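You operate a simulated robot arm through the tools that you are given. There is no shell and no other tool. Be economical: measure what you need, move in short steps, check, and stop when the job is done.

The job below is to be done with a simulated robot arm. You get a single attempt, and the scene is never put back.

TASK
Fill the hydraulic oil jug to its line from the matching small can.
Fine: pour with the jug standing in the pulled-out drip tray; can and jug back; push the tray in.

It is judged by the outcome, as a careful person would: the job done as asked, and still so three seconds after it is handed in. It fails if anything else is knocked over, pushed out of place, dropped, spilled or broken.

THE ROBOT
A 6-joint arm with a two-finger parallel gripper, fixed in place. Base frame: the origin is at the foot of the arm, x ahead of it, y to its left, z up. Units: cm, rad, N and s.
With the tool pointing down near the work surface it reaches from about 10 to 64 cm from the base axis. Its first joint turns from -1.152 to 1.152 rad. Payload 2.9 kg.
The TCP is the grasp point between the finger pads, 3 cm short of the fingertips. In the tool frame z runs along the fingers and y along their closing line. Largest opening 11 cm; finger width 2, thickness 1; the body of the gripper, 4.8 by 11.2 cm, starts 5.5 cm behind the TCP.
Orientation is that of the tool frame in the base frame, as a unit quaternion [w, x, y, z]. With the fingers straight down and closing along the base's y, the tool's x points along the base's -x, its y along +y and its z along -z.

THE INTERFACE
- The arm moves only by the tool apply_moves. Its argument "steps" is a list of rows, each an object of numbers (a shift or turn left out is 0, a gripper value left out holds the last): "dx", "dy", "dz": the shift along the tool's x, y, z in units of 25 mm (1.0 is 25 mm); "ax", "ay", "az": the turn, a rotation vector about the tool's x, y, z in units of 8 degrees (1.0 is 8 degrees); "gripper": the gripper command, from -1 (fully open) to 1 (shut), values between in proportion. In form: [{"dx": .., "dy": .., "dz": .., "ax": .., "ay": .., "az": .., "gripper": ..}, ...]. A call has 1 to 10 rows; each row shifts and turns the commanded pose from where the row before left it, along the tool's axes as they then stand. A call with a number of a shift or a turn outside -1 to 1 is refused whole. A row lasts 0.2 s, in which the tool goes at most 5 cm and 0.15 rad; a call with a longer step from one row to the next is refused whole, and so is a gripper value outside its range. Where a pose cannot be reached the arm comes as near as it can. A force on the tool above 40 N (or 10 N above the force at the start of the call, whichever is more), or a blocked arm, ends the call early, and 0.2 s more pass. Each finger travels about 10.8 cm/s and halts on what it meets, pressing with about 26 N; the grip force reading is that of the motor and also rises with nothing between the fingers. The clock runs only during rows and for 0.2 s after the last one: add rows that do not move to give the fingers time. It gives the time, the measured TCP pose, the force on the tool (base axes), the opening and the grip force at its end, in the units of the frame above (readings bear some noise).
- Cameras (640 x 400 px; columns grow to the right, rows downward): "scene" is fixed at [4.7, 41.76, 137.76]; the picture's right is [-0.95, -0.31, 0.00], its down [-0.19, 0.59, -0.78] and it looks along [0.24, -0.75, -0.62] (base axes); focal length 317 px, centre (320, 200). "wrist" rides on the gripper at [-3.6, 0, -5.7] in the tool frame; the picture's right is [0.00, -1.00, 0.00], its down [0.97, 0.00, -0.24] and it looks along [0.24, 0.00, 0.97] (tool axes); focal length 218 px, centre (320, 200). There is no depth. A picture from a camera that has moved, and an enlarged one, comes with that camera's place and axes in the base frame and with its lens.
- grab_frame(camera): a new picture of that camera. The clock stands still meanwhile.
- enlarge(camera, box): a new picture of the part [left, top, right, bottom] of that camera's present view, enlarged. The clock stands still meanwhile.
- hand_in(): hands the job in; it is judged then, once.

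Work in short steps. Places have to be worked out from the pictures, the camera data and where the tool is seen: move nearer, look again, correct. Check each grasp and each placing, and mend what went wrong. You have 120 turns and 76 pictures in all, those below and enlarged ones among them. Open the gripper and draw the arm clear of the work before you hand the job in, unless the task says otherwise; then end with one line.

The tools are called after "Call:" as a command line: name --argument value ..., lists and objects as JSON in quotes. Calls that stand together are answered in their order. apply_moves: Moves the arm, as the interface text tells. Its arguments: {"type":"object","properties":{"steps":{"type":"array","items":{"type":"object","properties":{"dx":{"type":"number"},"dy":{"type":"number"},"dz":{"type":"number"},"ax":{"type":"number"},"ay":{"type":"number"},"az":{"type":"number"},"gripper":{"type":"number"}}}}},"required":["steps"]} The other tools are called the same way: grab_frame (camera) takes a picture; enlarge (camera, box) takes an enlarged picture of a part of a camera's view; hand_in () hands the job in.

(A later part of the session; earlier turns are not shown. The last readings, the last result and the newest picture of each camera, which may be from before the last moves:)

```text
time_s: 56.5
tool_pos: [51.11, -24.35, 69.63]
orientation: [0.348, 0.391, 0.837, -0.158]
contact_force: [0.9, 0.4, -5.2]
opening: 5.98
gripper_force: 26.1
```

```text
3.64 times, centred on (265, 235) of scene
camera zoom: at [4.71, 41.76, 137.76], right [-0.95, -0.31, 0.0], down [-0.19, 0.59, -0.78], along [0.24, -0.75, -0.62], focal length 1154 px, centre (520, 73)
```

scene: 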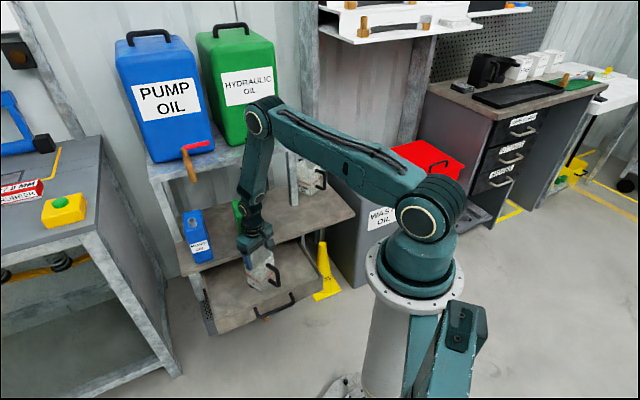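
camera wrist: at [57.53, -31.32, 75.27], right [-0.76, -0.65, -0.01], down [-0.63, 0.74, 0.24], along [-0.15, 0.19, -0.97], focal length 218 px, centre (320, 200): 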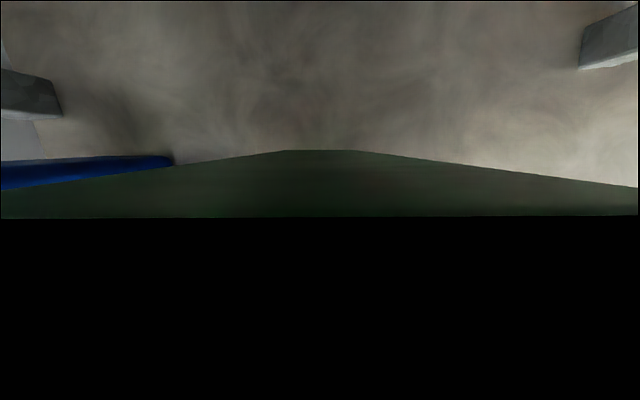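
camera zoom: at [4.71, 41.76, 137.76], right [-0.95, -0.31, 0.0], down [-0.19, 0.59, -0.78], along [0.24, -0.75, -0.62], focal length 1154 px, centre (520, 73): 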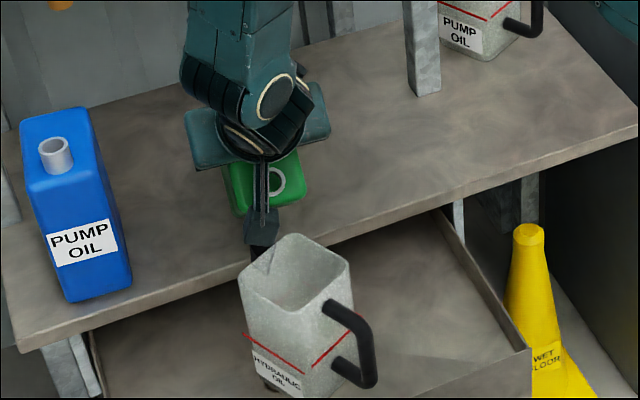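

Spout mouth projects to within a few millimetres of the jug centre. I tilt to 60°.

Call:
apply_moves --steps '[{"ay": -0.6, "dx": 0.14, "dz": 0.12}, {"ay": -0.6, "dx": 0.14, "dz": 0.12}, {"ay": -0.675, "dx": 0.14, "dz": 0.12}, {}]'

Call:
enlarge --camera "scene" --box '[220, 180, 310, 290]'

```text
time_s: 57.5
tool_pos: [51.14, -24.25, 68.18]
orientation: [0.455, 0.366, 0.785, -0.207]
contact_force: [0.0, 0.0, -5.0]
opening: 5.98
gripper_force: 26.2
```

```text
3.64 times, centred on (265, 235) of scene
camera zoom: at [4.71, 41.76, 137.76], right [-0.95, -0.31, 0.0], down [-0.19, 0.59, -0.78], along [0.24, -0.75, -0.62], focal length 1154 px, centre (520, 73)
```

zoom: 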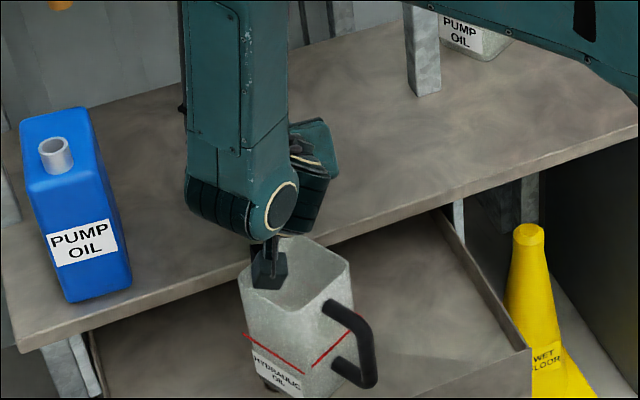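

No flow yet. I tilt to 75°, adjusting so the lip stays over the jug.

Call:
apply_moves --steps '[{"ay": -0.6, "dx": -0.02, "dz": -0.11}, {"ay": -0.6, "dx": -0.02, "dz": -0.11}, {"ay": -0.675, "dx": -0.02, "dz": -0.11}, {}]'

Call:
enlarge --camera "scene" --box '[220, 180, 310, 290]'

```text
time_s: 58.5
tool_pos: [50.82, -23.66, 68.77]
orientation: [0.552, 0.338, 0.719, -0.254]
contact_force: [0.4, 0.1, -4.5]
opening: 6.02
gripper_force: 26.0
```

```text
3.64 times, centred on (265, 235) of scene
camera zoom: at [4.71, 41.76, 137.76], right [-0.95, -0.31, 0.0], down [-0.19, 0.59, -0.78], along [0.24, -0.75, -0.62], focal length 1154 px, centre (520, 73)
```

zoom: 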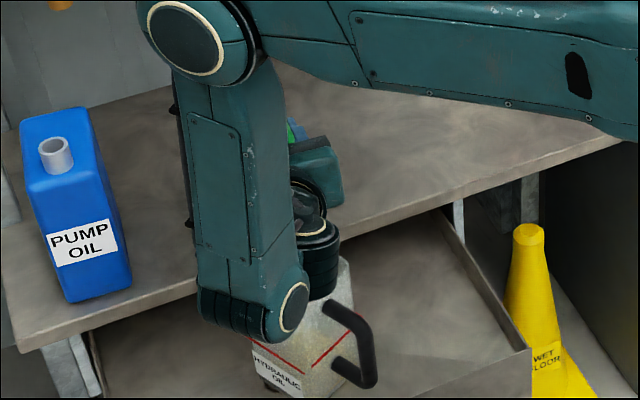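

The can still weighs the same (≈5 N) so nothing has poured. I go on to 83° with TCP raised to keep the bracket above the rim.

Call:
apply_moves --steps '[{"ay": -0.47, "dx": -0.22, "dz": -0.15}, {"ay": -0.47, "dx": -0.22, "dz": -0.15}, {}]'

Call:
grab_frame --camera "wrist"

Call:
enlarge --camera "scene" --box '[220, 180, 310, 290]'

```text
time_s: 59.2
tool_pos: [50.39, -23.4, 70.03]
orientation: [0.598, 0.32, 0.682, -0.275]
contact_force: [0.0, 0.1, -3.9]
opening: 6.01
gripper_force: 25.9
```

```text
32 pictures are left
camera wrist: at [46.9, -19.36, 74.19], right [-0.76, -0.65, -0.01], down [-0.23, 0.28, -0.93], along [0.6, -0.71, -0.37], focal length 218 px, centre (320, 200)
```

wrist: 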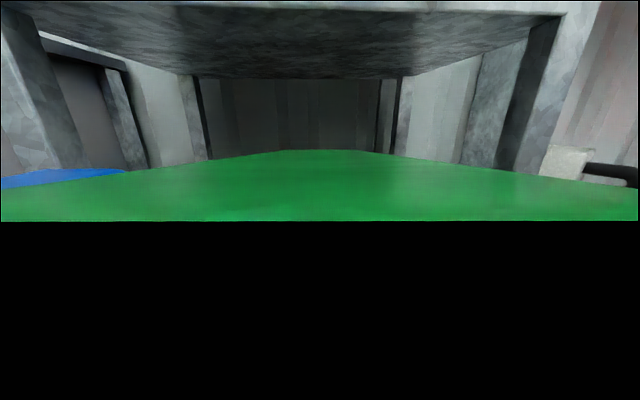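

```text
3.64 times, centred on (265, 235) of scene
camera zoom: at [4.71, 41.76, 137.76], right [-0.95, -0.31, 0.0], down [-0.19, 0.59, -0.78], along [0.24, -0.75, -0.62], focal length 1154 px, centre (520, 73)
```

zoom: 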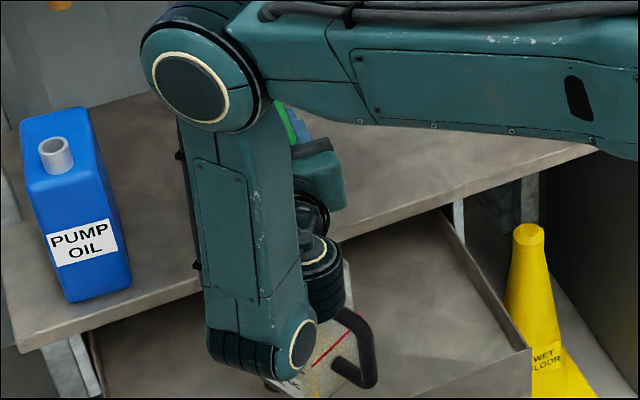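

The weight reading dropped to 3.9 N and the jug's lower part looks tinted. I zoom there.

Call:
enlarge --camera "scene" --box '[280, 250, 330, 295]'

```text
8.89 times, centred on (305, 272) of scene
camera zoom: at [4.71, 41.76, 137.76], right [-0.95, -0.31, 0.0], down [-0.19, 0.59, -0.78], along [0.24, -0.75, -0.62], focal length 2820 px, centre (453, -444)
```

zoom: 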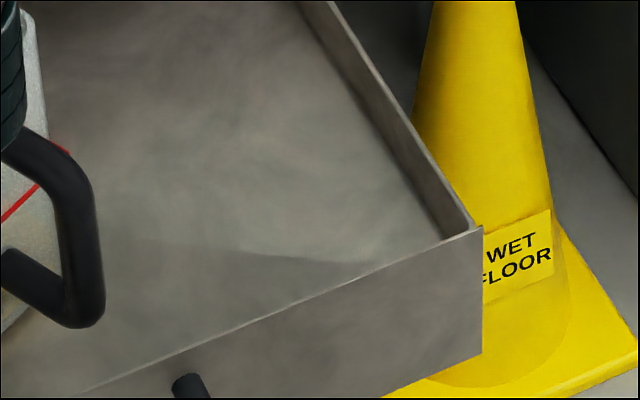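

Wrong crop; I aim at the jug itself.

Call:
enlarge --camera "scene" --box '[240, 258, 290, 292]'

```text
11.76 times, centred on (265, 275) of scene
camera zoom: at [4.71, 41.76, 137.76], right [-0.95, -0.31, 0.0], down [-0.19, 0.59, -0.78], along [0.24, -0.75, -0.62], focal length 3732 px, centre (967, -682)
```

zoom: 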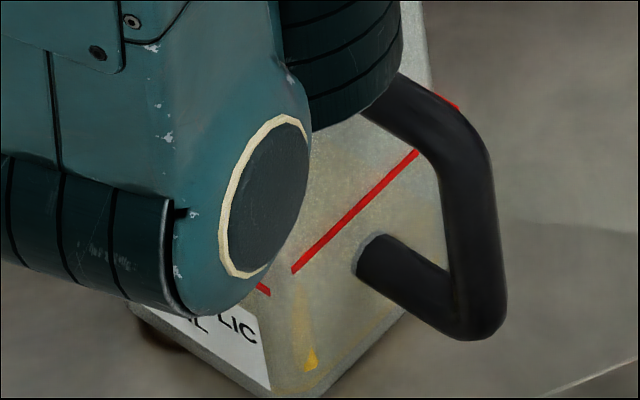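

A yellow trickle is visible inside the jug: pouring has begun and lands inside. I hold this tilt for 1.2 s and look at level.

Call:
apply_moves --steps '[{}, {}, {}, {}, {}]'

Call:
enlarge --camera "scene" --box '[240, 258, 290, 292]'

```text
time_s: 60.5
tool_pos: [50.42, -23.39, 69.82]
orientation: [0.598, 0.32, 0.681, -0.275]
contact_force: [0.8, 0.6, -3.1]
opening: 6.01
gripper_force: 26.1
```

```text
11.76 times, centred on (265, 275) of scene
camera zoom: at [4.71, 41.76, 137.76], right [-0.95, -0.31, 0.0], down [-0.19, 0.59, -0.78], along [0.24, -0.75, -0.62], focal length 3732 px, centre (967, -682)
```

zoom: 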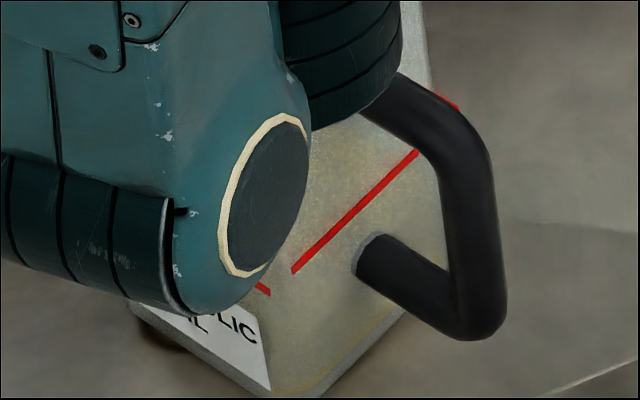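

The stream stopped. I zoom tighter to judge the level.

Call:
enlarge --camera "scene" --box '[256, 264, 280, 292]'

```text
14.29 times, centred on (268, 278) of scene
camera zoom: at [4.71, 41.76, 137.76], right [-0.95, -0.31, 0.0], down [-0.19, 0.59, -0.78], along [0.24, -0.75, -0.62], focal length 4532 px, centre (1063, -914)
```

zoom: 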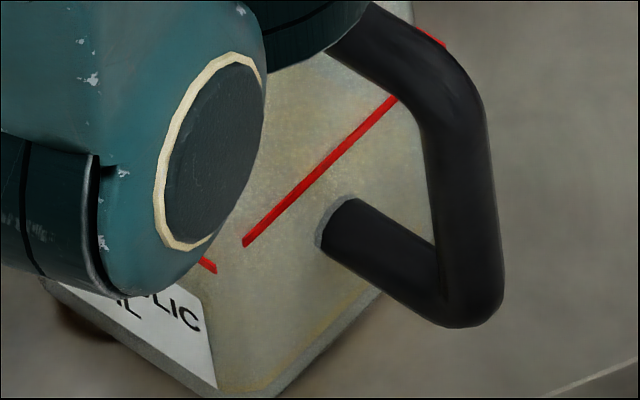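

A faint layer only. I tilt 5° more and hold.

Call:
apply_moves --steps '[{"ay": -0.32, "dx": -0.16, "dz": -0.08}, {"ay": -0.32, "dx": -0.15, "dz": -0.08}, {}, {}, {}]'

Call:
enlarge --camera "scene" --box '[256, 264, 280, 292]'

```text
time_s: 61.6
tool_pos: [52.25, -23.82, 70.28]
orientation: [0.627, 0.307, 0.655, -0.289]
contact_force: [0.2, -0.2, -2.2]
opening: 6.0
gripper_force: 25.7
out of reach, approached as far as the arm can: row 1, 2
```

```text
14.29 times, centred on (268, 278) of scene
camera zoom: at [4.71, 41.76, 137.76], right [-0.95, -0.31, 0.0], down [-0.19, 0.59, -0.78], along [0.24, -0.75, -0.62], focal length 4532 px, centre (1063, -914)
```

zoom: 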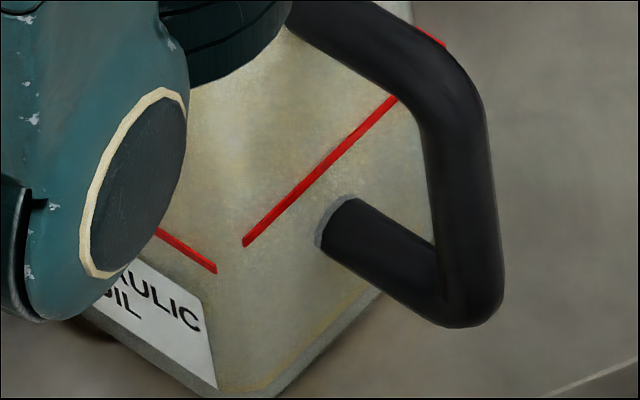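

The arm could not hold position at this angle and the lip drifted ~2 cm toward the jug's edge. The weight fell to 2.2 N, so a lot may have poured. I reverse the steps back to about 60° and look into the jug.

Call:
apply_moves --steps '[{"ay": 0.32, "dx": 0.15, "dz": 0.08}, {"ay": 0.32, "dx": 0.16, "dz": 0.08}, {"ay": 0.47, "dx": 0.22, "dz": 0.15}, {"ay": 0.47, "dx": 0.22, "dz": 0.15}, {"ay": 0.675, "dx": 0.02, "dz": 0.11}, {"ay": 0.6, "dx": 0.02, "dz": 0.11}, {"ay": 0.6, "dx": 0.02, "dz": 0.11}, {}]'

Call:
enlarge --camera "scene" --box '[235, 240, 285, 292]'

```text
time_s: 63.5
tool_pos: [53.44, -24.94, 67.85]
orientation: [0.454, 0.367, 0.785, -0.206]
contact_force: [1.0, 0.2, -3.0]
opening: 6.0
gripper_force: 26.4
```

```text
7.69 times, centred on (260, 266) of scene
camera zoom: at [4.71, 41.76, 137.76], right [-0.95, -0.31, 0.0], down [-0.19, 0.59, -0.78], along [0.24, -0.75, -0.62], focal length 2440 px, centre (782, -308)
```

zoom: 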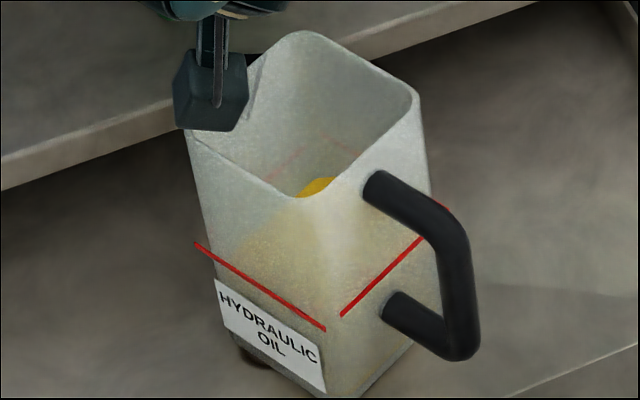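

The oil shows at roughly 2 cm, with the line at about 5 cm. To tilt past 85° I need more arm room, so I raise a little and turn the whole hand 35° about the vertical (pointing along -y), which moves the wrist farther from the base.

Call:
apply_moves --steps '[{"dx": -0.52, "dz": -0.3}, {"dx": -0.52, "dz": -0.3}, {"ax": 0.758, "az": 0.4375}, {"ax": 0.758, "az": 0.4375}, {"ax": 0.758, "az": 0.4375}, {"ax": 0.758, "az": 0.4375}, {"ax": 0.758, "az": 0.4375}, {}]'

Call:
grab_frame --camera "scene"

```text
time_s: 65.2
tool_pos: [53.45, -25.03, 70.8]
orientation: [0.368, 0.587, 0.639, -0.334]
contact_force: [-0.1, 0.2, -2.7]
opening: 6.0
gripper_force: 26.4
```

```text
24 pictures are left
```

scene: 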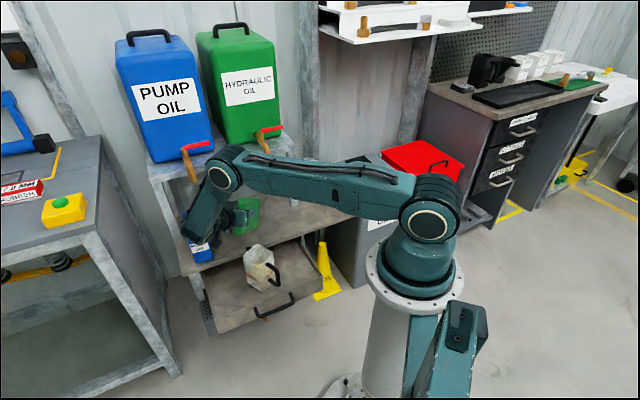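

Orientation is as intended (pointing along -y, 60° tilt). Now I shift sideways to bring the lip over the jug line.

Call:
apply_moves --steps '[{"dy": -0.6, "dx": 0.04, "dz": 0.14}, {"dy": -0.6, "dx": 0.04, "dz": 0.14}, {"dy": -0.6, "dx": 0.04, "dz": 0.14}, {"dy": -0.6, "dx": 0.04, "dz": 0.14}, {"dy": -0.6, "dx": 0.04, "dz": 0.14}, {}]'

Call:
enlarge --camera "scene" --box '[200, 180, 320, 295]'

```text
time_s: 66.7
tool_pos: [46.13, -27.02, 69.54]
orientation: [0.368, 0.587, 0.64, -0.333]
contact_force: [-0.3, -0.3, -2.4]
opening: 5.99
gripper_force: 25.6
```

```text
3.48 times, centred on (260, 238) of scene
camera zoom: at [4.71, 41.76, 137.76], right [-0.95, -0.31, 0.0], down [-0.19, 0.59, -0.78], along [0.24, -0.75, -0.62], focal length 1104 px, centre (529, 70)
```

zoom: 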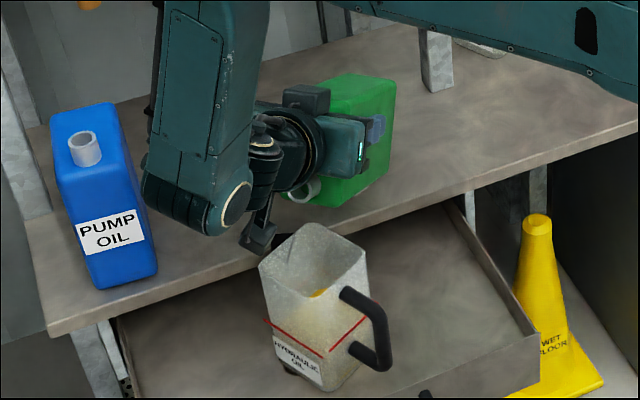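

A clear side view now; spout mouth projects to (45.0,-19.1,68.9), right above the jug. I tilt to 83°, the angle where flow began.

Call:
apply_moves --steps '[{"ay": -0.72, "dz": -0.16}, {"ay": -0.72, "dz": -0.16}, {"ay": -0.72, "dz": -0.16}, {"ay": -0.72, "dz": -0.16}, {}]'

Call:
enlarge --camera "scene" --box '[220, 200, 300, 290]'

```text
time_s: 67.8
tool_pos: [45.94, -25.56, 70.03]
orientation: [0.49, 0.507, 0.554, -0.444]
contact_force: [-0.2, -0.1, -2.3]
opening: 5.99
gripper_force: 26.2
```

```text
4.44 times, centred on (260, 245) of scene
camera zoom: at [4.71, 41.76, 137.76], right [-0.95, -0.31, 0.0], down [-0.19, 0.59, -0.78], along [0.24, -0.75, -0.62], focal length 1410 px, centre (587, 0)
```

zoom: 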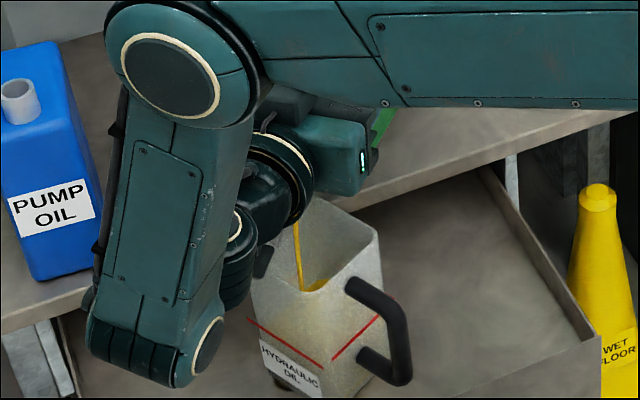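

A thin stream is going into the jug. I hold here for another second or so.

Call:
apply_moves --steps '[{}, {}, {}, {}, {}, {}]'

Call:
enlarge --camera "scene" --box '[235, 235, 285, 290]'

```text
time_s: 69.2
tool_pos: [45.91, -25.52, 70.04]
orientation: [0.489, 0.508, 0.554, -0.444]
contact_force: [0.3, -0.4, -3.4]
opening: 6.01
gripper_force: 26.1
```

```text
7.27 times, centred on (260, 262) of scene
camera zoom: at [4.71, 41.76, 137.76], right [-0.95, -0.31, 0.0], down [-0.19, 0.59, -0.78], along [0.24, -0.75, -0.62], focal length 2307 px, centre (756, -254)
```

zoom: 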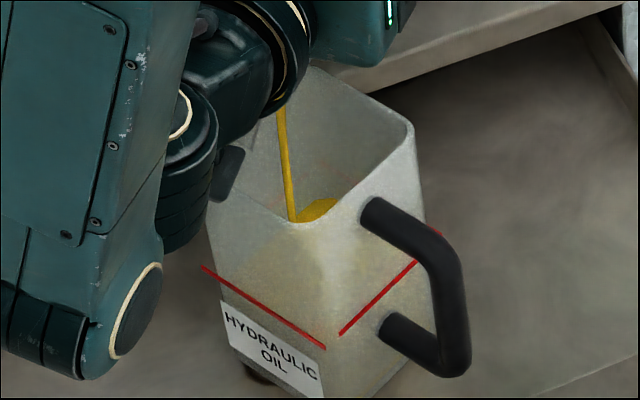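

The stream flows steadily (~0.5 cm/s), with the level about 2 cm under the line by geometry. I tilt 4° more, hold 1.4 s, and look closely.

Call:
apply_moves --steps '[{"ay": -0.25, "dx": -0.11, "dz": -0.07}, {"ay": -0.25, "dx": -0.11, "dz": -0.07}, {}, {}, {}, {}, {}]'

Call:
enlarge --camera "scene" --box '[246, 240, 278, 290]'

```text
time_s: 70.8
tool_pos: [45.93, -25.33, 70.31]
orientation: [0.498, 0.5, 0.545, -0.452]
contact_force: [-0.6, -0.4, -1.9]
opening: 6.0
gripper_force: 25.9
out of reach, approached as far as the arm can: row 2
```

```text
8.00 times, centred on (262, 265) of scene
camera zoom: at [4.71, 41.76, 137.76], right [-0.95, -0.31, 0.0], down [-0.19, 0.59, -0.78], along [0.24, -0.75, -0.62], focal length 2538 px, centre (784, -320)
```

zoom: 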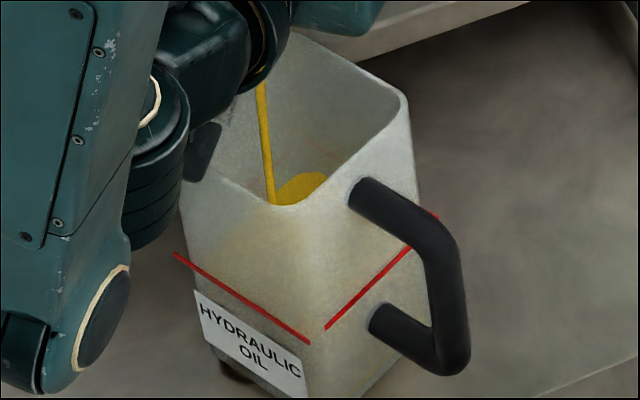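

Level rises; roughly 2–2.5 cm still to go by my estimate. I hold this pose another 1.8 s.

Call:
apply_moves --steps '[{}, {}, {}, {}, {}, {}, {}, {}]'

Call:
enlarge --camera "scene" --box '[246, 240, 278, 290]'

```text
time_s: 72.7
tool_pos: [45.85, -25.4, 70.27]
orientation: [0.498, 0.501, 0.545, -0.452]
contact_force: [0.6, 0.2, -1.2]
opening: 5.97
gripper_force: 26.2
```

```text
8.00 times, centred on (262, 265) of scene
camera zoom: at [4.71, 41.76, 137.76], right [-0.95, -0.31, 0.0], down [-0.19, 0.59, -0.78], along [0.24, -0.75, -0.62], focal length 2538 px, centre (784, -320)
```

zoom: 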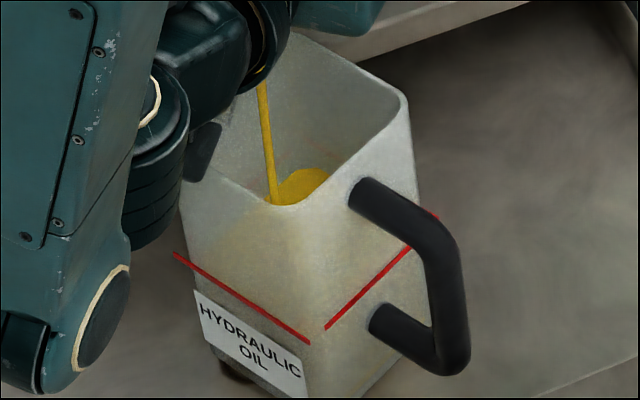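

The stream persists but slower. I hold for 4 more seconds before the next look.

Call:
apply_moves --steps '[{}, {}, {}, {}, {}, {}, {}, {}, {}, {}]'

Call:
apply_moves --steps '[{}, {}, {}, {}, {}, {}, {}, {}]'

Call:
enlarge --camera "scene" --box '[246, 240, 278, 290]'

```text
time_s: 74.8
tool_pos: [45.88, -25.3, 70.29]
orientation: [0.498, 0.5, 0.546, -0.452]
contact_force: [-0.5, 0.8, -1.6]
opening: 6.0
gripper_force: 25.8
```

```text
time_s: 76.7
tool_pos: [45.99, -25.34, 70.48]
orientation: [0.498, 0.5, 0.546, -0.452]
contact_force: [-0.3, 0.6, -2.6]
opening: 5.99
gripper_force: 26.2
```

```text
8.00 times, centred on (262, 265) of scene
camera zoom: at [4.71, 41.76, 137.76], right [-0.95, -0.31, 0.0], down [-0.19, 0.59, -0.78], along [0.24, -0.75, -0.62], focal length 2538 px, centre (784, -320)
```

zoom: 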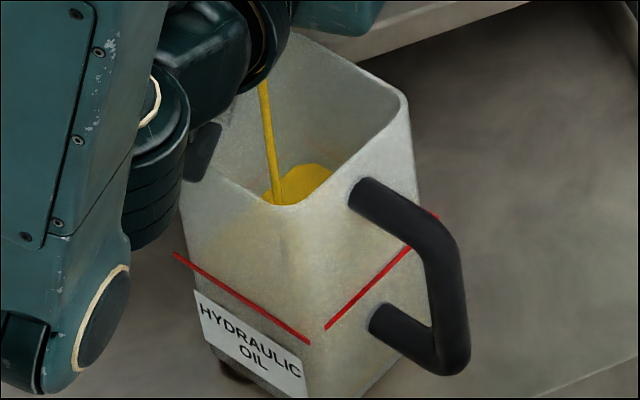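

By projection the line's back corner should appear near the oil's back edge, so I zoom hard into the mouth to compare them.

Call:
enlarge --camera "scene" --box '[252, 248, 272, 266]'

```text
16.00 times, centred on (262, 257) of scene
camera zoom: at [4.71, 41.76, 137.76], right [-0.95, -0.31, 0.0], down [-0.19, 0.59, -0.78], along [0.24, -0.75, -0.62], focal length 5076 px, centre (1248, -712)
```

zoom: 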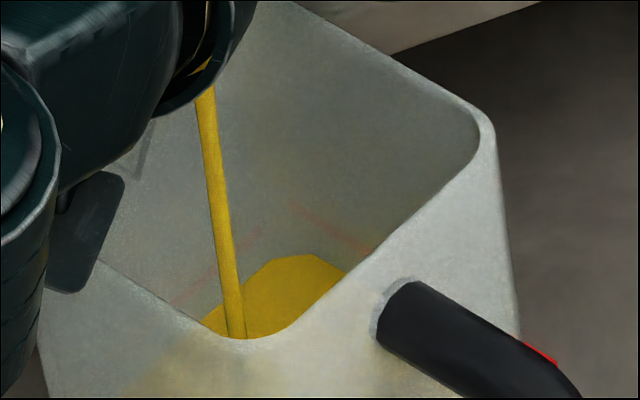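

Now the inner red line is visible: the oil is about 0.8 cm below it and still rising slowly. I keep pouring ~6 s and recheck.

Call:
apply_moves --steps '[{}, {}, {}, {}, {}, {}, {}, {}, {}, {}]'

Call:
apply_moves --steps '[{}, {}, {}, {}, {}, {}, {}, {}, {}, {}]'

Call:
enlarge --camera "scene" --box '[252, 248, 272, 266]'

```text
time_s: 78.8
tool_pos: [45.97, -25.33, 70.39]
orientation: [0.498, 0.5, 0.546, -0.452]
contact_force: [0.5, 0.8, -1.6]
opening: 5.95
gripper_force: 26.3
```

```text
time_s: 81.0
tool_pos: [45.93, -25.31, 70.45]
orientation: [0.498, 0.5, 0.546, -0.452]
contact_force: [0.4, -0.1, -2.4]
opening: 5.97
gripper_force: 26.2
```

```text
16.00 times, centred on (262, 257) of scene
camera zoom: at [4.71, 41.76, 137.76], right [-0.95, -0.31, 0.0], down [-0.19, 0.59, -0.78], along [0.24, -0.75, -0.62], focal length 5076 px, centre (1248, -712)
```

zoom: 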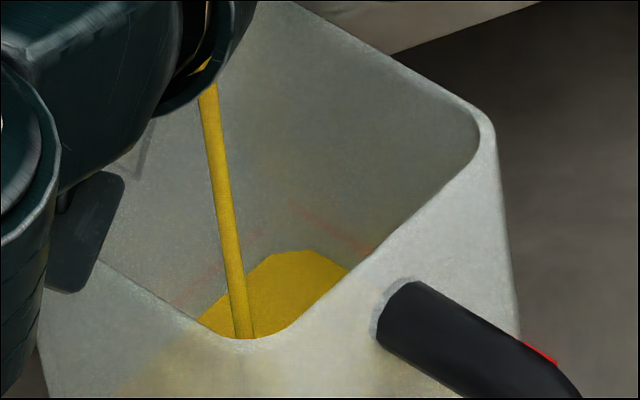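

Flow is now very slow; about 0.65 cm remains. Raising the hand should free the wrist, so I go up 4 cm and tilt 5° more.

Call:
apply_moves --steps '[{"dx": -0.5, "dz": -0.04}, {"dx": -0.6, "dz": -0.05}, {"dx": -0.5, "dz": -0.04}, {"ay": -0.3, "dz": -0.1}, {"ay": -0.3, "dz": -0.1}, {}]'

Call:
enlarge --camera "scene" --box '[250, 240, 276, 266]'

```text
time_s: 82.5
tool_pos: [47.43, -27.73, 74.08]
orientation: [0.503, 0.496, 0.542, -0.455]
contact_force: [-0.7, 0.2, -2.3]
opening: 5.95
gripper_force: 26.2
out of reach, approached as far as the arm can: row 1, 2, 3, 4, 5
```

```text
15.38 times, centred on (263, 253) of scene
camera zoom: at [4.71, 41.76, 137.76], right [-0.95, -0.31, 0.0], down [-0.19, 0.59, -0.78], along [0.24, -0.75, -0.62], focal length 4881 px, centre (1197, -615)
```

zoom: 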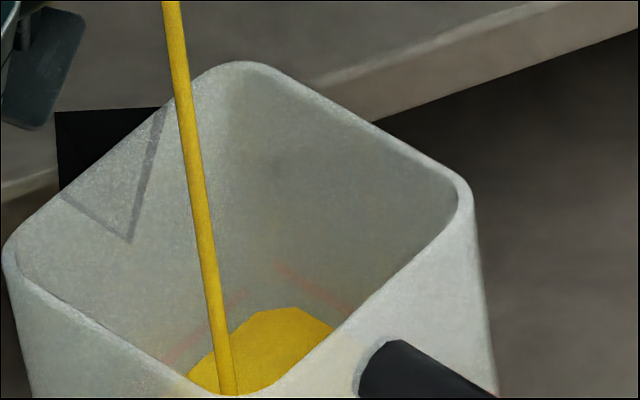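

The raise shifted the hand outward ~2.5 cm, but the stream still falls well inside the jug and the level rises faster (about 0.45 cm left). I hold 0.8 s more and look again.

Call:
apply_moves --steps '[{}, {}, {}, {}]'

Call:
enlarge --camera "scene" --box '[250, 246, 276, 272]'

```text
time_s: 83.5
tool_pos: [47.35, -27.54, 74.08]
orientation: [0.502, 0.497, 0.542, -0.455]
contact_force: [-0.3, 0.2, -1.8]
opening: 6.0
gripper_force: 25.9
```

```text
15.38 times, centred on (263, 259) of scene
camera zoom: at [4.71, 41.76, 137.76], right [-0.95, -0.31, 0.0], down [-0.19, 0.59, -0.78], along [0.24, -0.75, -0.62], focal length 4881 px, centre (1197, -708)
```

zoom: 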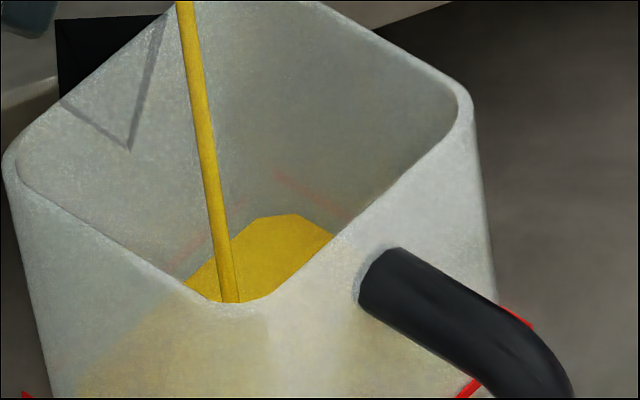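

Rising slowly (~0.06 cm/s), about 0.6 cm to go. Turns are plentiful, so I simply keep pouring and then recheck.

Call:
apply_moves --steps '[{}, {}, {}, {}, {}, {}, {}, {}, {}, {}]'

Call:
apply_moves --steps '[{}, {}, {}, {}, {}, {}, {}, {}, {}, {}]'

Call:
apply_moves --steps '[{}, {}, {}, {}, {}, {}, {}, {}]'

Call:
enlarge --camera "scene" --box '[250, 246, 276, 272]'

```text
time_s: 85.7
tool_pos: [47.36, -27.72, 74.14]
orientation: [0.503, 0.495, 0.543, -0.454]
contact_force: [0.3, 0.3, -2.4]
opening: 5.97
gripper_force: 25.8
```

```text
time_s: 87.8
tool_pos: [47.34, -27.6, 74.17]
orientation: [0.502, 0.496, 0.542, -0.455]
contact_force: [0.0, -1.0, -1.9]
opening: 5.97
gripper_force: 26.0
```

```text
time_s: 89.7
tool_pos: [47.37, -27.64, 74.08]
orientation: [0.503, 0.496, 0.543, -0.455]
contact_force: [-0.5, -0.2, -2.3]
opening: 5.96
gripper_force: 25.9
```

```text
15.38 times, centred on (263, 259) of scene
camera zoom: at [4.71, 41.76, 137.76], right [-0.95, -0.31, 0.0], down [-0.19, 0.59, -0.78], along [0.24, -0.75, -0.62], focal length 4881 px, centre (1197, -708)
```

zoom: 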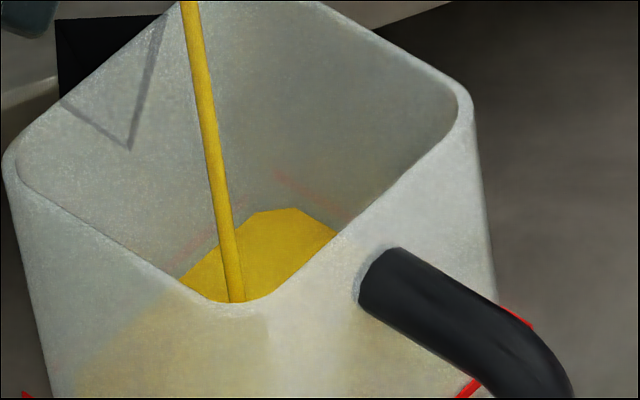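

The rise is steady (~1 px/s here), with about 16 px left to the line. I keep pouring for ~10 s.

Call:
apply_moves --steps '[{}, {}, {}, {}, {}, {}, {}, {}, {}, {}]'

Call:
apply_moves --steps '[{}, {}, {}, {}, {}, {}, {}, {}, {}, {}]'

Call:
apply_moves --steps '[{}, {}, {}, {}, {}, {}, {}, {}, {}, {}]'

Call:
apply_moves --steps '[{}, {}, {}, {}, {}, {}, {}, {}, {}, {}]'

Call:
apply_moves --steps '[{}, {}, {}, {}, {}, {}, {}, {}, {}, {}]'

Call:
enlarge --camera "scene" --box '[250, 246, 276, 272]'

```text
time_s: 91.8
tool_pos: [47.29, -27.66, 74.16]
orientation: [0.503, 0.496, 0.542, -0.455]
contact_force: [0.2, -0.6, -1.6]
opening: 6.01
gripper_force: 26.1
```

```text
time_s: 94.0
tool_pos: [47.38, -27.65, 74.19]
orientation: [0.503, 0.496, 0.543, -0.455]
contact_force: [0.3, -0.2, -1.3]
opening: 5.97
gripper_force: 25.9
```

```text
time_s: 96.2
tool_pos: [47.35, -27.68, 74.02]
orientation: [0.503, 0.495, 0.542, -0.455]
contact_force: [0.7, 0.3, -2.0]
opening: 5.99
gripper_force: 26.3
```

```text
time_s: 98.5
tool_pos: [47.35, -27.63, 74.16]
orientation: [0.503, 0.496, 0.542, -0.455]
contact_force: [0.0, 0.1, -1.9]
opening: 6.02
gripper_force: 26.1
```

```text
time_s: 100.7
tool_pos: [47.23, -27.64, 74.13]
orientation: [0.503, 0.495, 0.542, -0.455]
contact_force: [0.5, 0.3, -1.8]
opening: 5.94
gripper_force: 26.2
```

```text
15.38 times, centred on (263, 259) of scene
camera zoom: at [4.71, 41.76, 137.76], right [-0.95, -0.31, 0.0], down [-0.19, 0.59, -0.78], along [0.24, -0.75, -0.62], focal length 4881 px, centre (1197, -708)
```

zoom: 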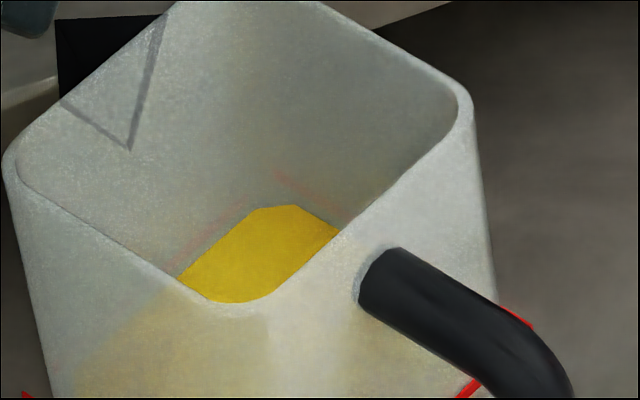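

The stream has stopped with the oil just under the line: 18–20 px against the ~12–15 px expected from wall thickness when level, so ~0.15 cm short. I lower 1 cm for slack and tilt about 0.7° more to top it up.

Call:
apply_moves --steps '[{"dx": 0.2}, {"dx": 0.2}, {"ay": -0.09}, {}, {}, {}, {}, {}]'

Call:
enlarge --camera "scene" --box '[250, 246, 276, 272]'

```text
time_s: 102.5
tool_pos: [47.43, -27.67, 74.14]
orientation: [0.503, 0.496, 0.543, -0.455]
contact_force: [-0.6, 0.3, -2.7]
opening: 6.01
gripper_force: 25.9
out of reach, approached as far as the arm can: row 1, 2, 3
```

```text
15.38 times, centred on (263, 259) of scene
camera zoom: at [4.71, 41.76, 137.76], right [-0.95, -0.31, 0.0], down [-0.19, 0.59, -0.78], along [0.24, -0.75, -0.62], focal length 4881 px, centre (1197, -708)
```

zoom: 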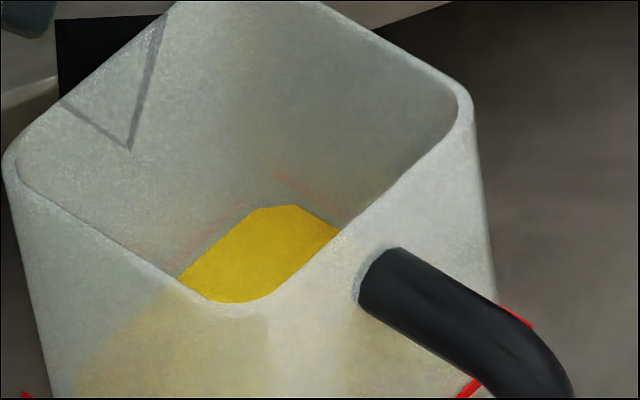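

The commanded pose is still beyond reach, so nothing changed. I back the commanded tilt off and shift the command outward so that I regain exact control, then read the orientation.

Call:
apply_moves --steps '[{"ay": 0.69}, {"dz": 0.6}, {"dz": 0.5}, {}]'

```text
time_s: 103.5
tool_pos: [47.53, -30.27, 73.55]
orientation: [0.476, 0.517, 0.566, -0.431]
contact_force: [0.5, -0.1, -2.5]
opening: 6.0
gripper_force: 26.0
```

Control is regained at 79.9° tilt. I move lower and back in, re-centre sideways, and tilt to ~85°.

Call:
apply_moves --steps '[{"dx": 0.4, "dy": -0.17, "dz": -0.35}, {"dx": 0.4, "dy": -0.17, "dz": -0.35}, {"dx": 0.4, "dy": -0.16, "dz": -0.34}, {"ay": -0.32}, {"ay": -0.32}, {}]'

```text
time_s: 104.8
tool_pos: [46.14, -27.41, 71.18]
orientation: [0.502, 0.497, 0.544, -0.454]
contact_force: [0.1, -0.1, -2.4]
opening: 5.98
gripper_force: 25.6
```

In reach at 85.1°. Now I add 1.3° and hold 1.2 s, then look.

Call:
apply_moves --steps '[{"ay": -0.16}, {}, {}, {}, {}, {}]'

Call:
enlarge --camera "scene" --box '[250, 246, 276, 272]'

```text
time_s: 106.2
tool_pos: [46.07, -27.44, 71.11]
orientation: [0.501, 0.497, 0.544, -0.453]
contact_force: [-0.5, -0.7, -1.9]
opening: 5.99
gripper_force: 26.0
```

```text
15.38 times, centred on (263, 259) of scene
camera zoom: at [4.71, 41.76, 137.76], right [-0.95, -0.31, 0.0], down [-0.19, 0.59, -0.78], along [0.24, -0.75, -0.62], focal length 4881 px, centre (1197, -708)
```

zoom: 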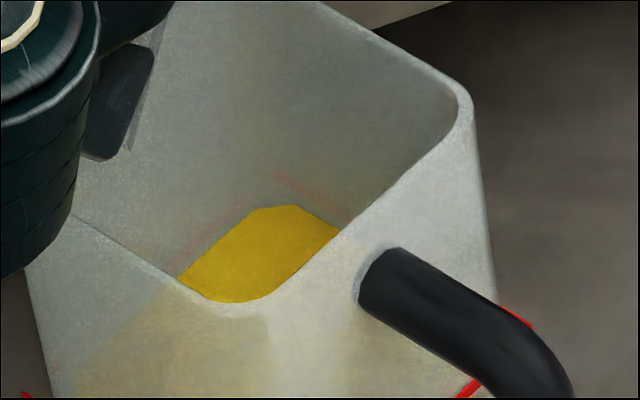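

The wrist is at its pitch limit here. The original direction allowed 87°, so I ease the tilt, turn the hand back 20° about the vertical, re-centre over the jug, and tilt again.

Call:
apply_moves --steps '[{"ay": 0.6}, {"ax": -0.82, "az": -0.14}, {"ax": -0.82, "az": -0.14}, {"ax": -0.82, "az": -0.14}, {"dx": 0.02, "dy": 0.7, "dz": -0.15}, {"dx": 0.03, "dy": 0.68, "dz": -0.15}, {"ay": -0.3}, {"ay": -0.3}, {}]'

Call:
apply_moves --steps '[{"ay": -0.18}, {}, {}, {}]'

```text
time_s: 108.2
tool_pos: [49.03, -25.36, 71.05]
orientation: [0.576, 0.39, 0.619, -0.365]
contact_force: [0.5, 0.0, -2.2]
opening: 5.98
gripper_force: 25.7
```

```text
time_s: 109.2
tool_pos: [50.1, -25.58, 70.73]
orientation: [0.585, 0.385, 0.611, -0.37]
contact_force: [-0.1, -1.1, -2.1]
opening: 5.98
gripper_force: 26.1
out of reach, approached as far as the arm can: row 1
```

Tilt is now about 87.5° with the lip still ~1 cm inside the jug's inner wall. I look at the stream and level.

Call:
enlarge --camera "scene" --box '[250, 246, 276, 272]'

```text
15.38 times, centred on (263, 259) of scene
camera zoom: at [4.71, 41.76, 137.76], right [-0.95, -0.31, 0.0], down [-0.19, 0.59, -0.78], along [0.24, -0.75, -0.62], focal length 4881 px, centre (1197, -708)
```

zoom: 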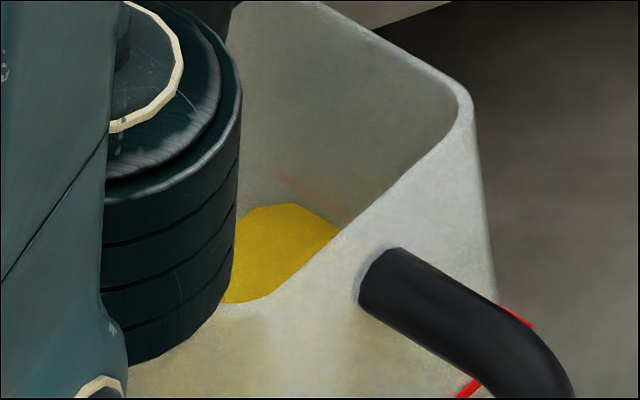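

It has risen slightly (2 px). I hold 2.6 s more, then tilt the can back up to 60°.

Call:
apply_moves --steps '[{}, {}, {}, {}, {}, {}, {}, {}, {}, {}]'

Call:
apply_moves --steps '[{}, {}, {"ay": 0.7}, {"ay": 0.7}, {"ay": 0.7}, {"ay": 0.7, "dz": 0.15}, {"dz": 0.15}, {}]'

Call:
enlarge --camera "scene" --box '[246, 240, 278, 290]'

```text
time_s: 111.5
tool_pos: [49.92, -25.66, 70.8]
orientation: [0.584, 0.386, 0.611, -0.371]
contact_force: [-0.1, -0.1, -1.4]
opening: 5.97
gripper_force: 25.6
```

```text
time_s: 113.2
tool_pos: [50.31, -26.3, 70.41]
orientation: [0.455, 0.45, 0.712, -0.289]
contact_force: [-0.6, 0.1, -2.2]
opening: 5.98
gripper_force: 25.7
```

```text
8.00 times, centred on (262, 265) of scene
camera zoom: at [4.71, 41.76, 137.76], right [-0.95, -0.31, 0.0], down [-0.19, 0.59, -0.78], along [0.24, -0.75, -0.62], focal length 2538 px, centre (784, -320)
```

zoom: 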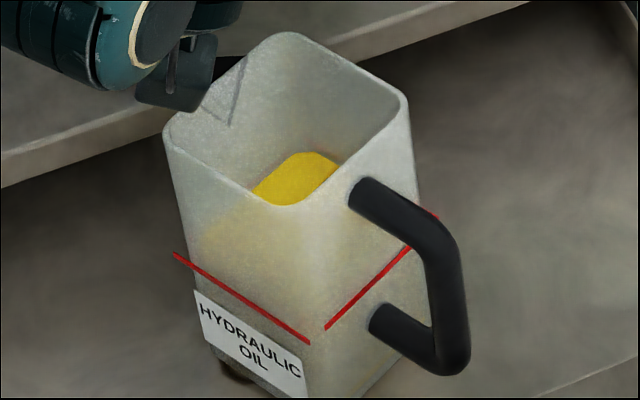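

The level now coincides with the line. I raise the can clear and tilt it fully upright.

Call:
apply_moves --steps '[{"dx": -0.7, "dz": -0.04}, {"dx": -0.7, "dz": -0.04}, {"dx": -0.75, "dz": -0.04}, {"ay": 0.8}, {"ay": 0.8}, {"ay": 0.8}, {"ay": 0.8}, {"ay": 0.8}, {"ay": 0.8}, {"ay": 0.8}]'

Call:
apply_moves --steps '[{"ay": 0.8}, {"ay": 0.8}, {"ay": 0.95}, {"az": -0.94}, {"az": -0.93}, {}]'

```text
time_s: 115.5
tool_pos: [51.25, -27.94, 75.5]
orientation: [0.15, 0.525, 0.833, -0.095]
contact_force: [-0.1, -0.7, -2.4]
opening: 6.0
gripper_force: 25.6
```

```text
time_s: 116.8
tool_pos: [51.27, -28.05, 75.45]
orientation: [0.0, 0.42, 0.908, -0.002]
contact_force: [-0.8, -0.1, -2.6]
opening: 5.99
gripper_force: 26.5
```

Upright and at the original yaw. I move over the can's original spot and lower to 1.2 cm above contact.

Call:
apply_moves --steps '[{"dx": -0.4, "dy": 0.36}, {"dx": -0.4, "dy": 0.36}, {"dx": -0.39, "dy": 0.37}, {"dz": 0.6}, {"dz": 0.6}, {"dz": 0.6}, {"dz": 0.6}, {"dz": 0.6}, {"dz": 0.4}, {}]'

Call:
enlarge --camera "scene" --box '[180, 160, 320, 290]'

```text
time_s: 119.0
tool_pos: [55.33, -28.56, 67.09]
orientation: [0.001, 0.42, 0.907, -0.002]
contact_force: [-0.2, 0.5, -2.1]
opening: 5.99
gripper_force: 25.9
```

```text
3.08 times, centred on (250, 225) of scene
camera zoom: at [4.71, 41.76, 137.76], right [-0.95, -0.31, 0.0], down [-0.19, 0.59, -0.78], along [0.24, -0.75, -0.62], focal length 976 px, centre (535, 123)
```

zoom: 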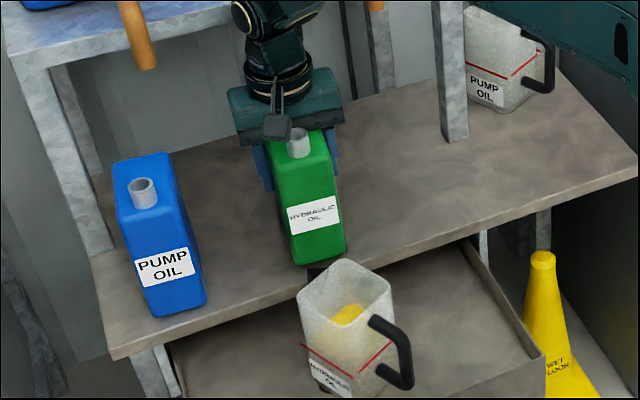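

The can hangs straight over its spot. I lower gently to contact.

Call:
apply_moves --steps '[{"dz": 0.15}, {"dz": 0.15}, {"dz": 0.12}, {"dz": 0.1}, {"dz": 0.06}, {}]'

```text
time_s: 120.5
tool_pos: [55.32, -28.64, 65.83]
orientation: [0.002, 0.42, 0.907, -0.002]
contact_force: [-4.5, 0.8, 17.1]
opening: 5.97
gripper_force: 25.6
```

Contact felt (17 N) at the original height. I release and rise straight up.

Call:
apply_moves --steps '[{"dz": -0.04}, {"gripper": -0.5}, {}, {}, {"gripper": -0.9}, {}, {"dz": -0.5}, {"dz": -0.8}, {"dz": -1}, {"dz": -1}]'

Call:
apply_moves --steps '[{"dz": -1}, {"dz": -1}, {"dz": -1}, {"dz": -1}, {"dx": 0.8}, {"dx": 0.8}, {"dx": 0.8}, {"dx": 0.8}, {"dx": 0.8}, {"dx": 0.8}]'

```text
time_s: 122.7
tool_pos: [55.25, -28.69, 73.92]
orientation: [0.001, 0.42, 0.908, -0.002]
contact_force: [0.4, 0.0, 0.6]
opening: 10.42
gripper_force: 0.2
```

```text
time_s: 124.8
tool_pos: [47.46, -19.38, 83.83]
orientation: [0.0, 0.42, 0.908, -0.001]
contact_force: [-0.2, -0.7, 0.7]
opening: 10.46
gripper_force: 0.0
```

Can set down. Now I turn to the jug's yaw and centre above it, then check with the wrist camera.

Call:
apply_moves --steps '[{"az": -0.8, "gripper": -1}, {"az": -0.8}, {"az": -0.8}, {"az": -0.8}, {"az": -0.76}, {"dx": 0.66, "dy": 0.2}, {"dx": 0.65, "dy": 0.21}, {}]'

Call:
grab_frame --camera "wrist"

```text
time_s: 126.7
tool_pos: [44.74, -17.27, 83.83]
orientation: [0.0, 0.157, 0.988, -0.003]
contact_force: [0.0, -0.4, -0.3]
opening: 10.99
gripper_force: 0.1
```

```text
6 pictures are left
camera wrist: at [48.02, -18.33, 89.49], right [-0.31, -0.95, 0.0], down [-0.92, 0.3, 0.24], along [-0.23, 0.07, -0.97], focal length 218 px, centre (320, 200)
```

wrist: 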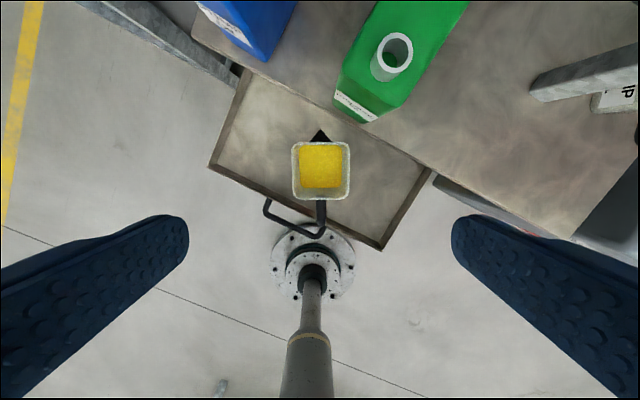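

The jug is centred, full to the line, with no oil in the tray. I descend to grip it lower this time (≈4.7 cm below the rim).

Call:
apply_moves --steps '[{"dz": 1}, {"dz": 1}, {"dz": 1}, {"dz": 1}, {"dz": 1}, {"dz": 1}, {"dz": 1}, {"dz": 1}, {"dz": 0.8}, {"dz": 0.6}]'

Call:
apply_moves --steps '[{"dz": 0.6}, {"dz": 0.6}, {"dz": 0.4}, {"gripper": 1}, {}, {}, {}, {}]'

```text
time_s: 128.8
tool_pos: [44.75, -17.45, 60.41]
orientation: [0.001, 0.156, 0.988, -0.001]
contact_force: [0.1, 0.7, -0.3]
opening: 11.01
gripper_force: 0.0
```

```text
time_s: 130.7
tool_pos: [44.64, -17.41, 56.31]
orientation: [-0.001, 0.157, 0.988, -0.002]
contact_force: [0.8, -1.1, 0.8]
opening: 7.59
gripper_force: 26.0
```

Gripped at 7.59 cm. I lift slowly, clear of the tray and bench, and check for slip.

Call:
apply_moves --steps '[{"dz": -0.08}, {"dz": -0.12}, {"dz": -0.2}, {"dz": -0.25}, {"dz": -0.3}, {"dz": -0.3}, {"dz": -0.3}, {"dz": -0.3}, {"dz": -0.25}, {"dz": -0.1}]'

Call:
grab_frame --camera "wrist"

```text
time_s: 132.8
tool_pos: [44.57, -17.49, 61.87]
orientation: [-0.001, 0.157, 0.988, -0.001]
contact_force: [0.7, -0.5, -2.8]
opening: 7.59
gripper_force: 25.8
```

```text
5 pictures are left
camera wrist: at [47.98, -18.47, 67.48], right [-0.31, -0.95, 0.0], down [-0.92, 0.3, 0.24], along [-0.23, 0.07, -0.97], focal length 218 px, centre (320, 200)
```

wrist: 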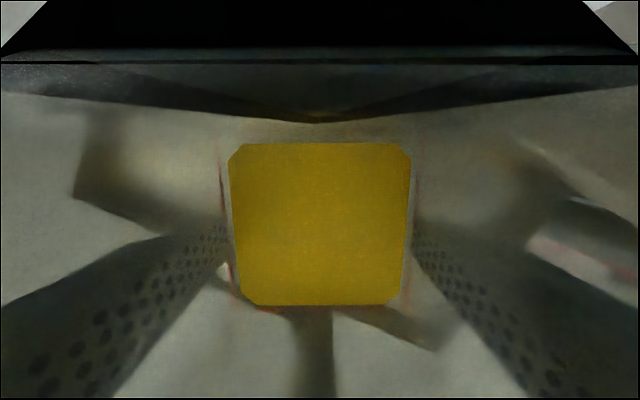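

No slip: the rim stays just under the camera and the oil edge sits at the red line. I raise further and carry it back along the front of the bench.

Call:
apply_moves --steps '[{"dz": -0.2}, {"dz": -0.4}, {"dz": -0.5}, {"dz": -0.6}, {"dz": -0.6}, {"dz": -0.6}, {"dz": -0.6}, {"dz": -0.6}, {"dz": -0.4}, {"dz": -0.2}]'

Call:
apply_moves --steps '[{"dx": 0.15, "dy": -0.28}, {"dx": 0.3, "dy": -0.57}, {"dx": 0.33, "dy": -0.62}, {"dx": 0.33, "dy": -0.62}, {"dx": 0.33, "dy": -0.62}, {"dx": 0.33, "dy": -0.62}, {"dx": 0.33, "dy": -0.62}, {"dx": 0.33, "dy": -0.62}, {"dx": 0.33, "dy": -0.62}, {"dx": 0.33, "dy": -0.62}]'

Call:
apply_moves --steps '[{"dx": 0.33, "dy": -0.62}, {"dx": 0.33, "dy": -0.62}, {"dx": 0.33, "dy": -0.62}, {"dx": 0.33, "dy": -0.62}, {"dx": 0.33, "dy": -0.62}, {"dx": 0.33, "dy": -0.62}, {"dx": 0.33, "dy": -0.62}, {"dx": 0.33, "dy": -0.62}, {"dx": 0.3, "dy": -0.57}, {"dx": 0.14, "dy": -0.27}]'

```text
time_s: 135.1
tool_pos: [44.7, -17.39, 73.65]
orientation: [0.0, 0.157, 0.988, -0.002]
contact_force: [-0.4, -1.0, -3.7]
opening: 7.59
gripper_force: 26.1
```

```text
time_s: 137.2
tool_pos: [32.8, -28.79, 73.72]
orientation: [0.0, 0.156, 0.988, -0.002]
contact_force: [-0.3, -0.4, -4.4]
opening: 7.59
gripper_force: 26.2
```

```text
time_s: 139.4
tool_pos: [21.13, -40.3, 73.54]
orientation: [-0.001, 0.156, 0.988, -0.002]
contact_force: [1.0, 1.0, -4.2]
opening: 7.59
gripper_force: 25.6
```

Now in over the jug's original place, then partly down.

Call:
apply_moves --steps '[{"dx": -0.3, "dy": -0.14}, {"dx": -0.55, "dy": -0.25}, {"dx": -0.6, "dy": -0.27}, {"dx": -0.6, "dy": -0.27}, {"dx": -0.6, "dy": -0.27}, {"dx": -0.6, "dy": -0.27}, {"dx": -0.6, "dy": -0.27}, {"dx": -0.55, "dy": -0.25}, {"dx": -0.33, "dy": -0.15}, {}]'

Call:
apply_moves --steps '[{"dz": 0.3}, {"dz": 0.5}, {"dz": 0.5}, {"dz": 0.5}, {"dz": 0.4}, {"dz": 0.3}, {"dz": 0.2}, {}]'

Call:
enlarge --camera "scene" --box '[270, 140, 370, 240]'

```text
time_s: 141.7
tool_pos: [30.64, -48.96, 73.73]
orientation: [0.0, 0.156, 0.988, -0.002]
contact_force: [-0.1, -0.6, -3.6]
opening: 7.56
gripper_force: 26.2
```

```text
time_s: 143.4
tool_pos: [30.64, -49.03, 66.87]
orientation: [0.0, 0.156, 0.988, -0.002]
contact_force: [-0.8, -0.1, -3.8]
opening: 7.6
gripper_force: 25.8
```

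```text
4.00 times, centred on (320, 190) of scene
camera zoom: at [4.71, 41.76, 137.76], right [-0.95, -0.31, 0.0], down [-0.19, 0.59, -0.78], along [0.24, -0.75, -0.62], focal length 1269 px, centre (320, 240)
```

zoom: 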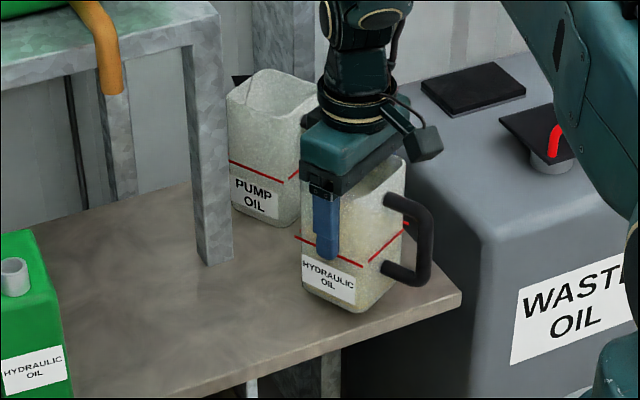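

Position matches the original. I lower gently to contact.

Call:
apply_moves --steps '[{"dz": 0.15}, {"dz": 0.12}, {"dz": 0.1}, {"dz": 0.08}, {"dz": 0.06}, {}]'

```text
time_s: 144.8
tool_pos: [30.68, -49.13, 65.71]
orientation: [-0.001, 0.156, 0.988, -0.002]
contact_force: [0.4, 0.1, -3.7]
opening: 7.62
gripper_force: 25.9
```

No contact yet (force still -3.7 N). I continue in fine steps.

Call:
apply_moves --steps '[{"dz": 0.06}, {"dz": 0.06}, {"dz": 0.06}, {}]'

```text
time_s: 145.8
tool_pos: [30.75, -49.11, 65.39]
orientation: [0.001, 0.156, 0.988, -0.001]
contact_force: [-5.8, 7.0, 17.9]
opening: 7.6
gripper_force: 26.2
```

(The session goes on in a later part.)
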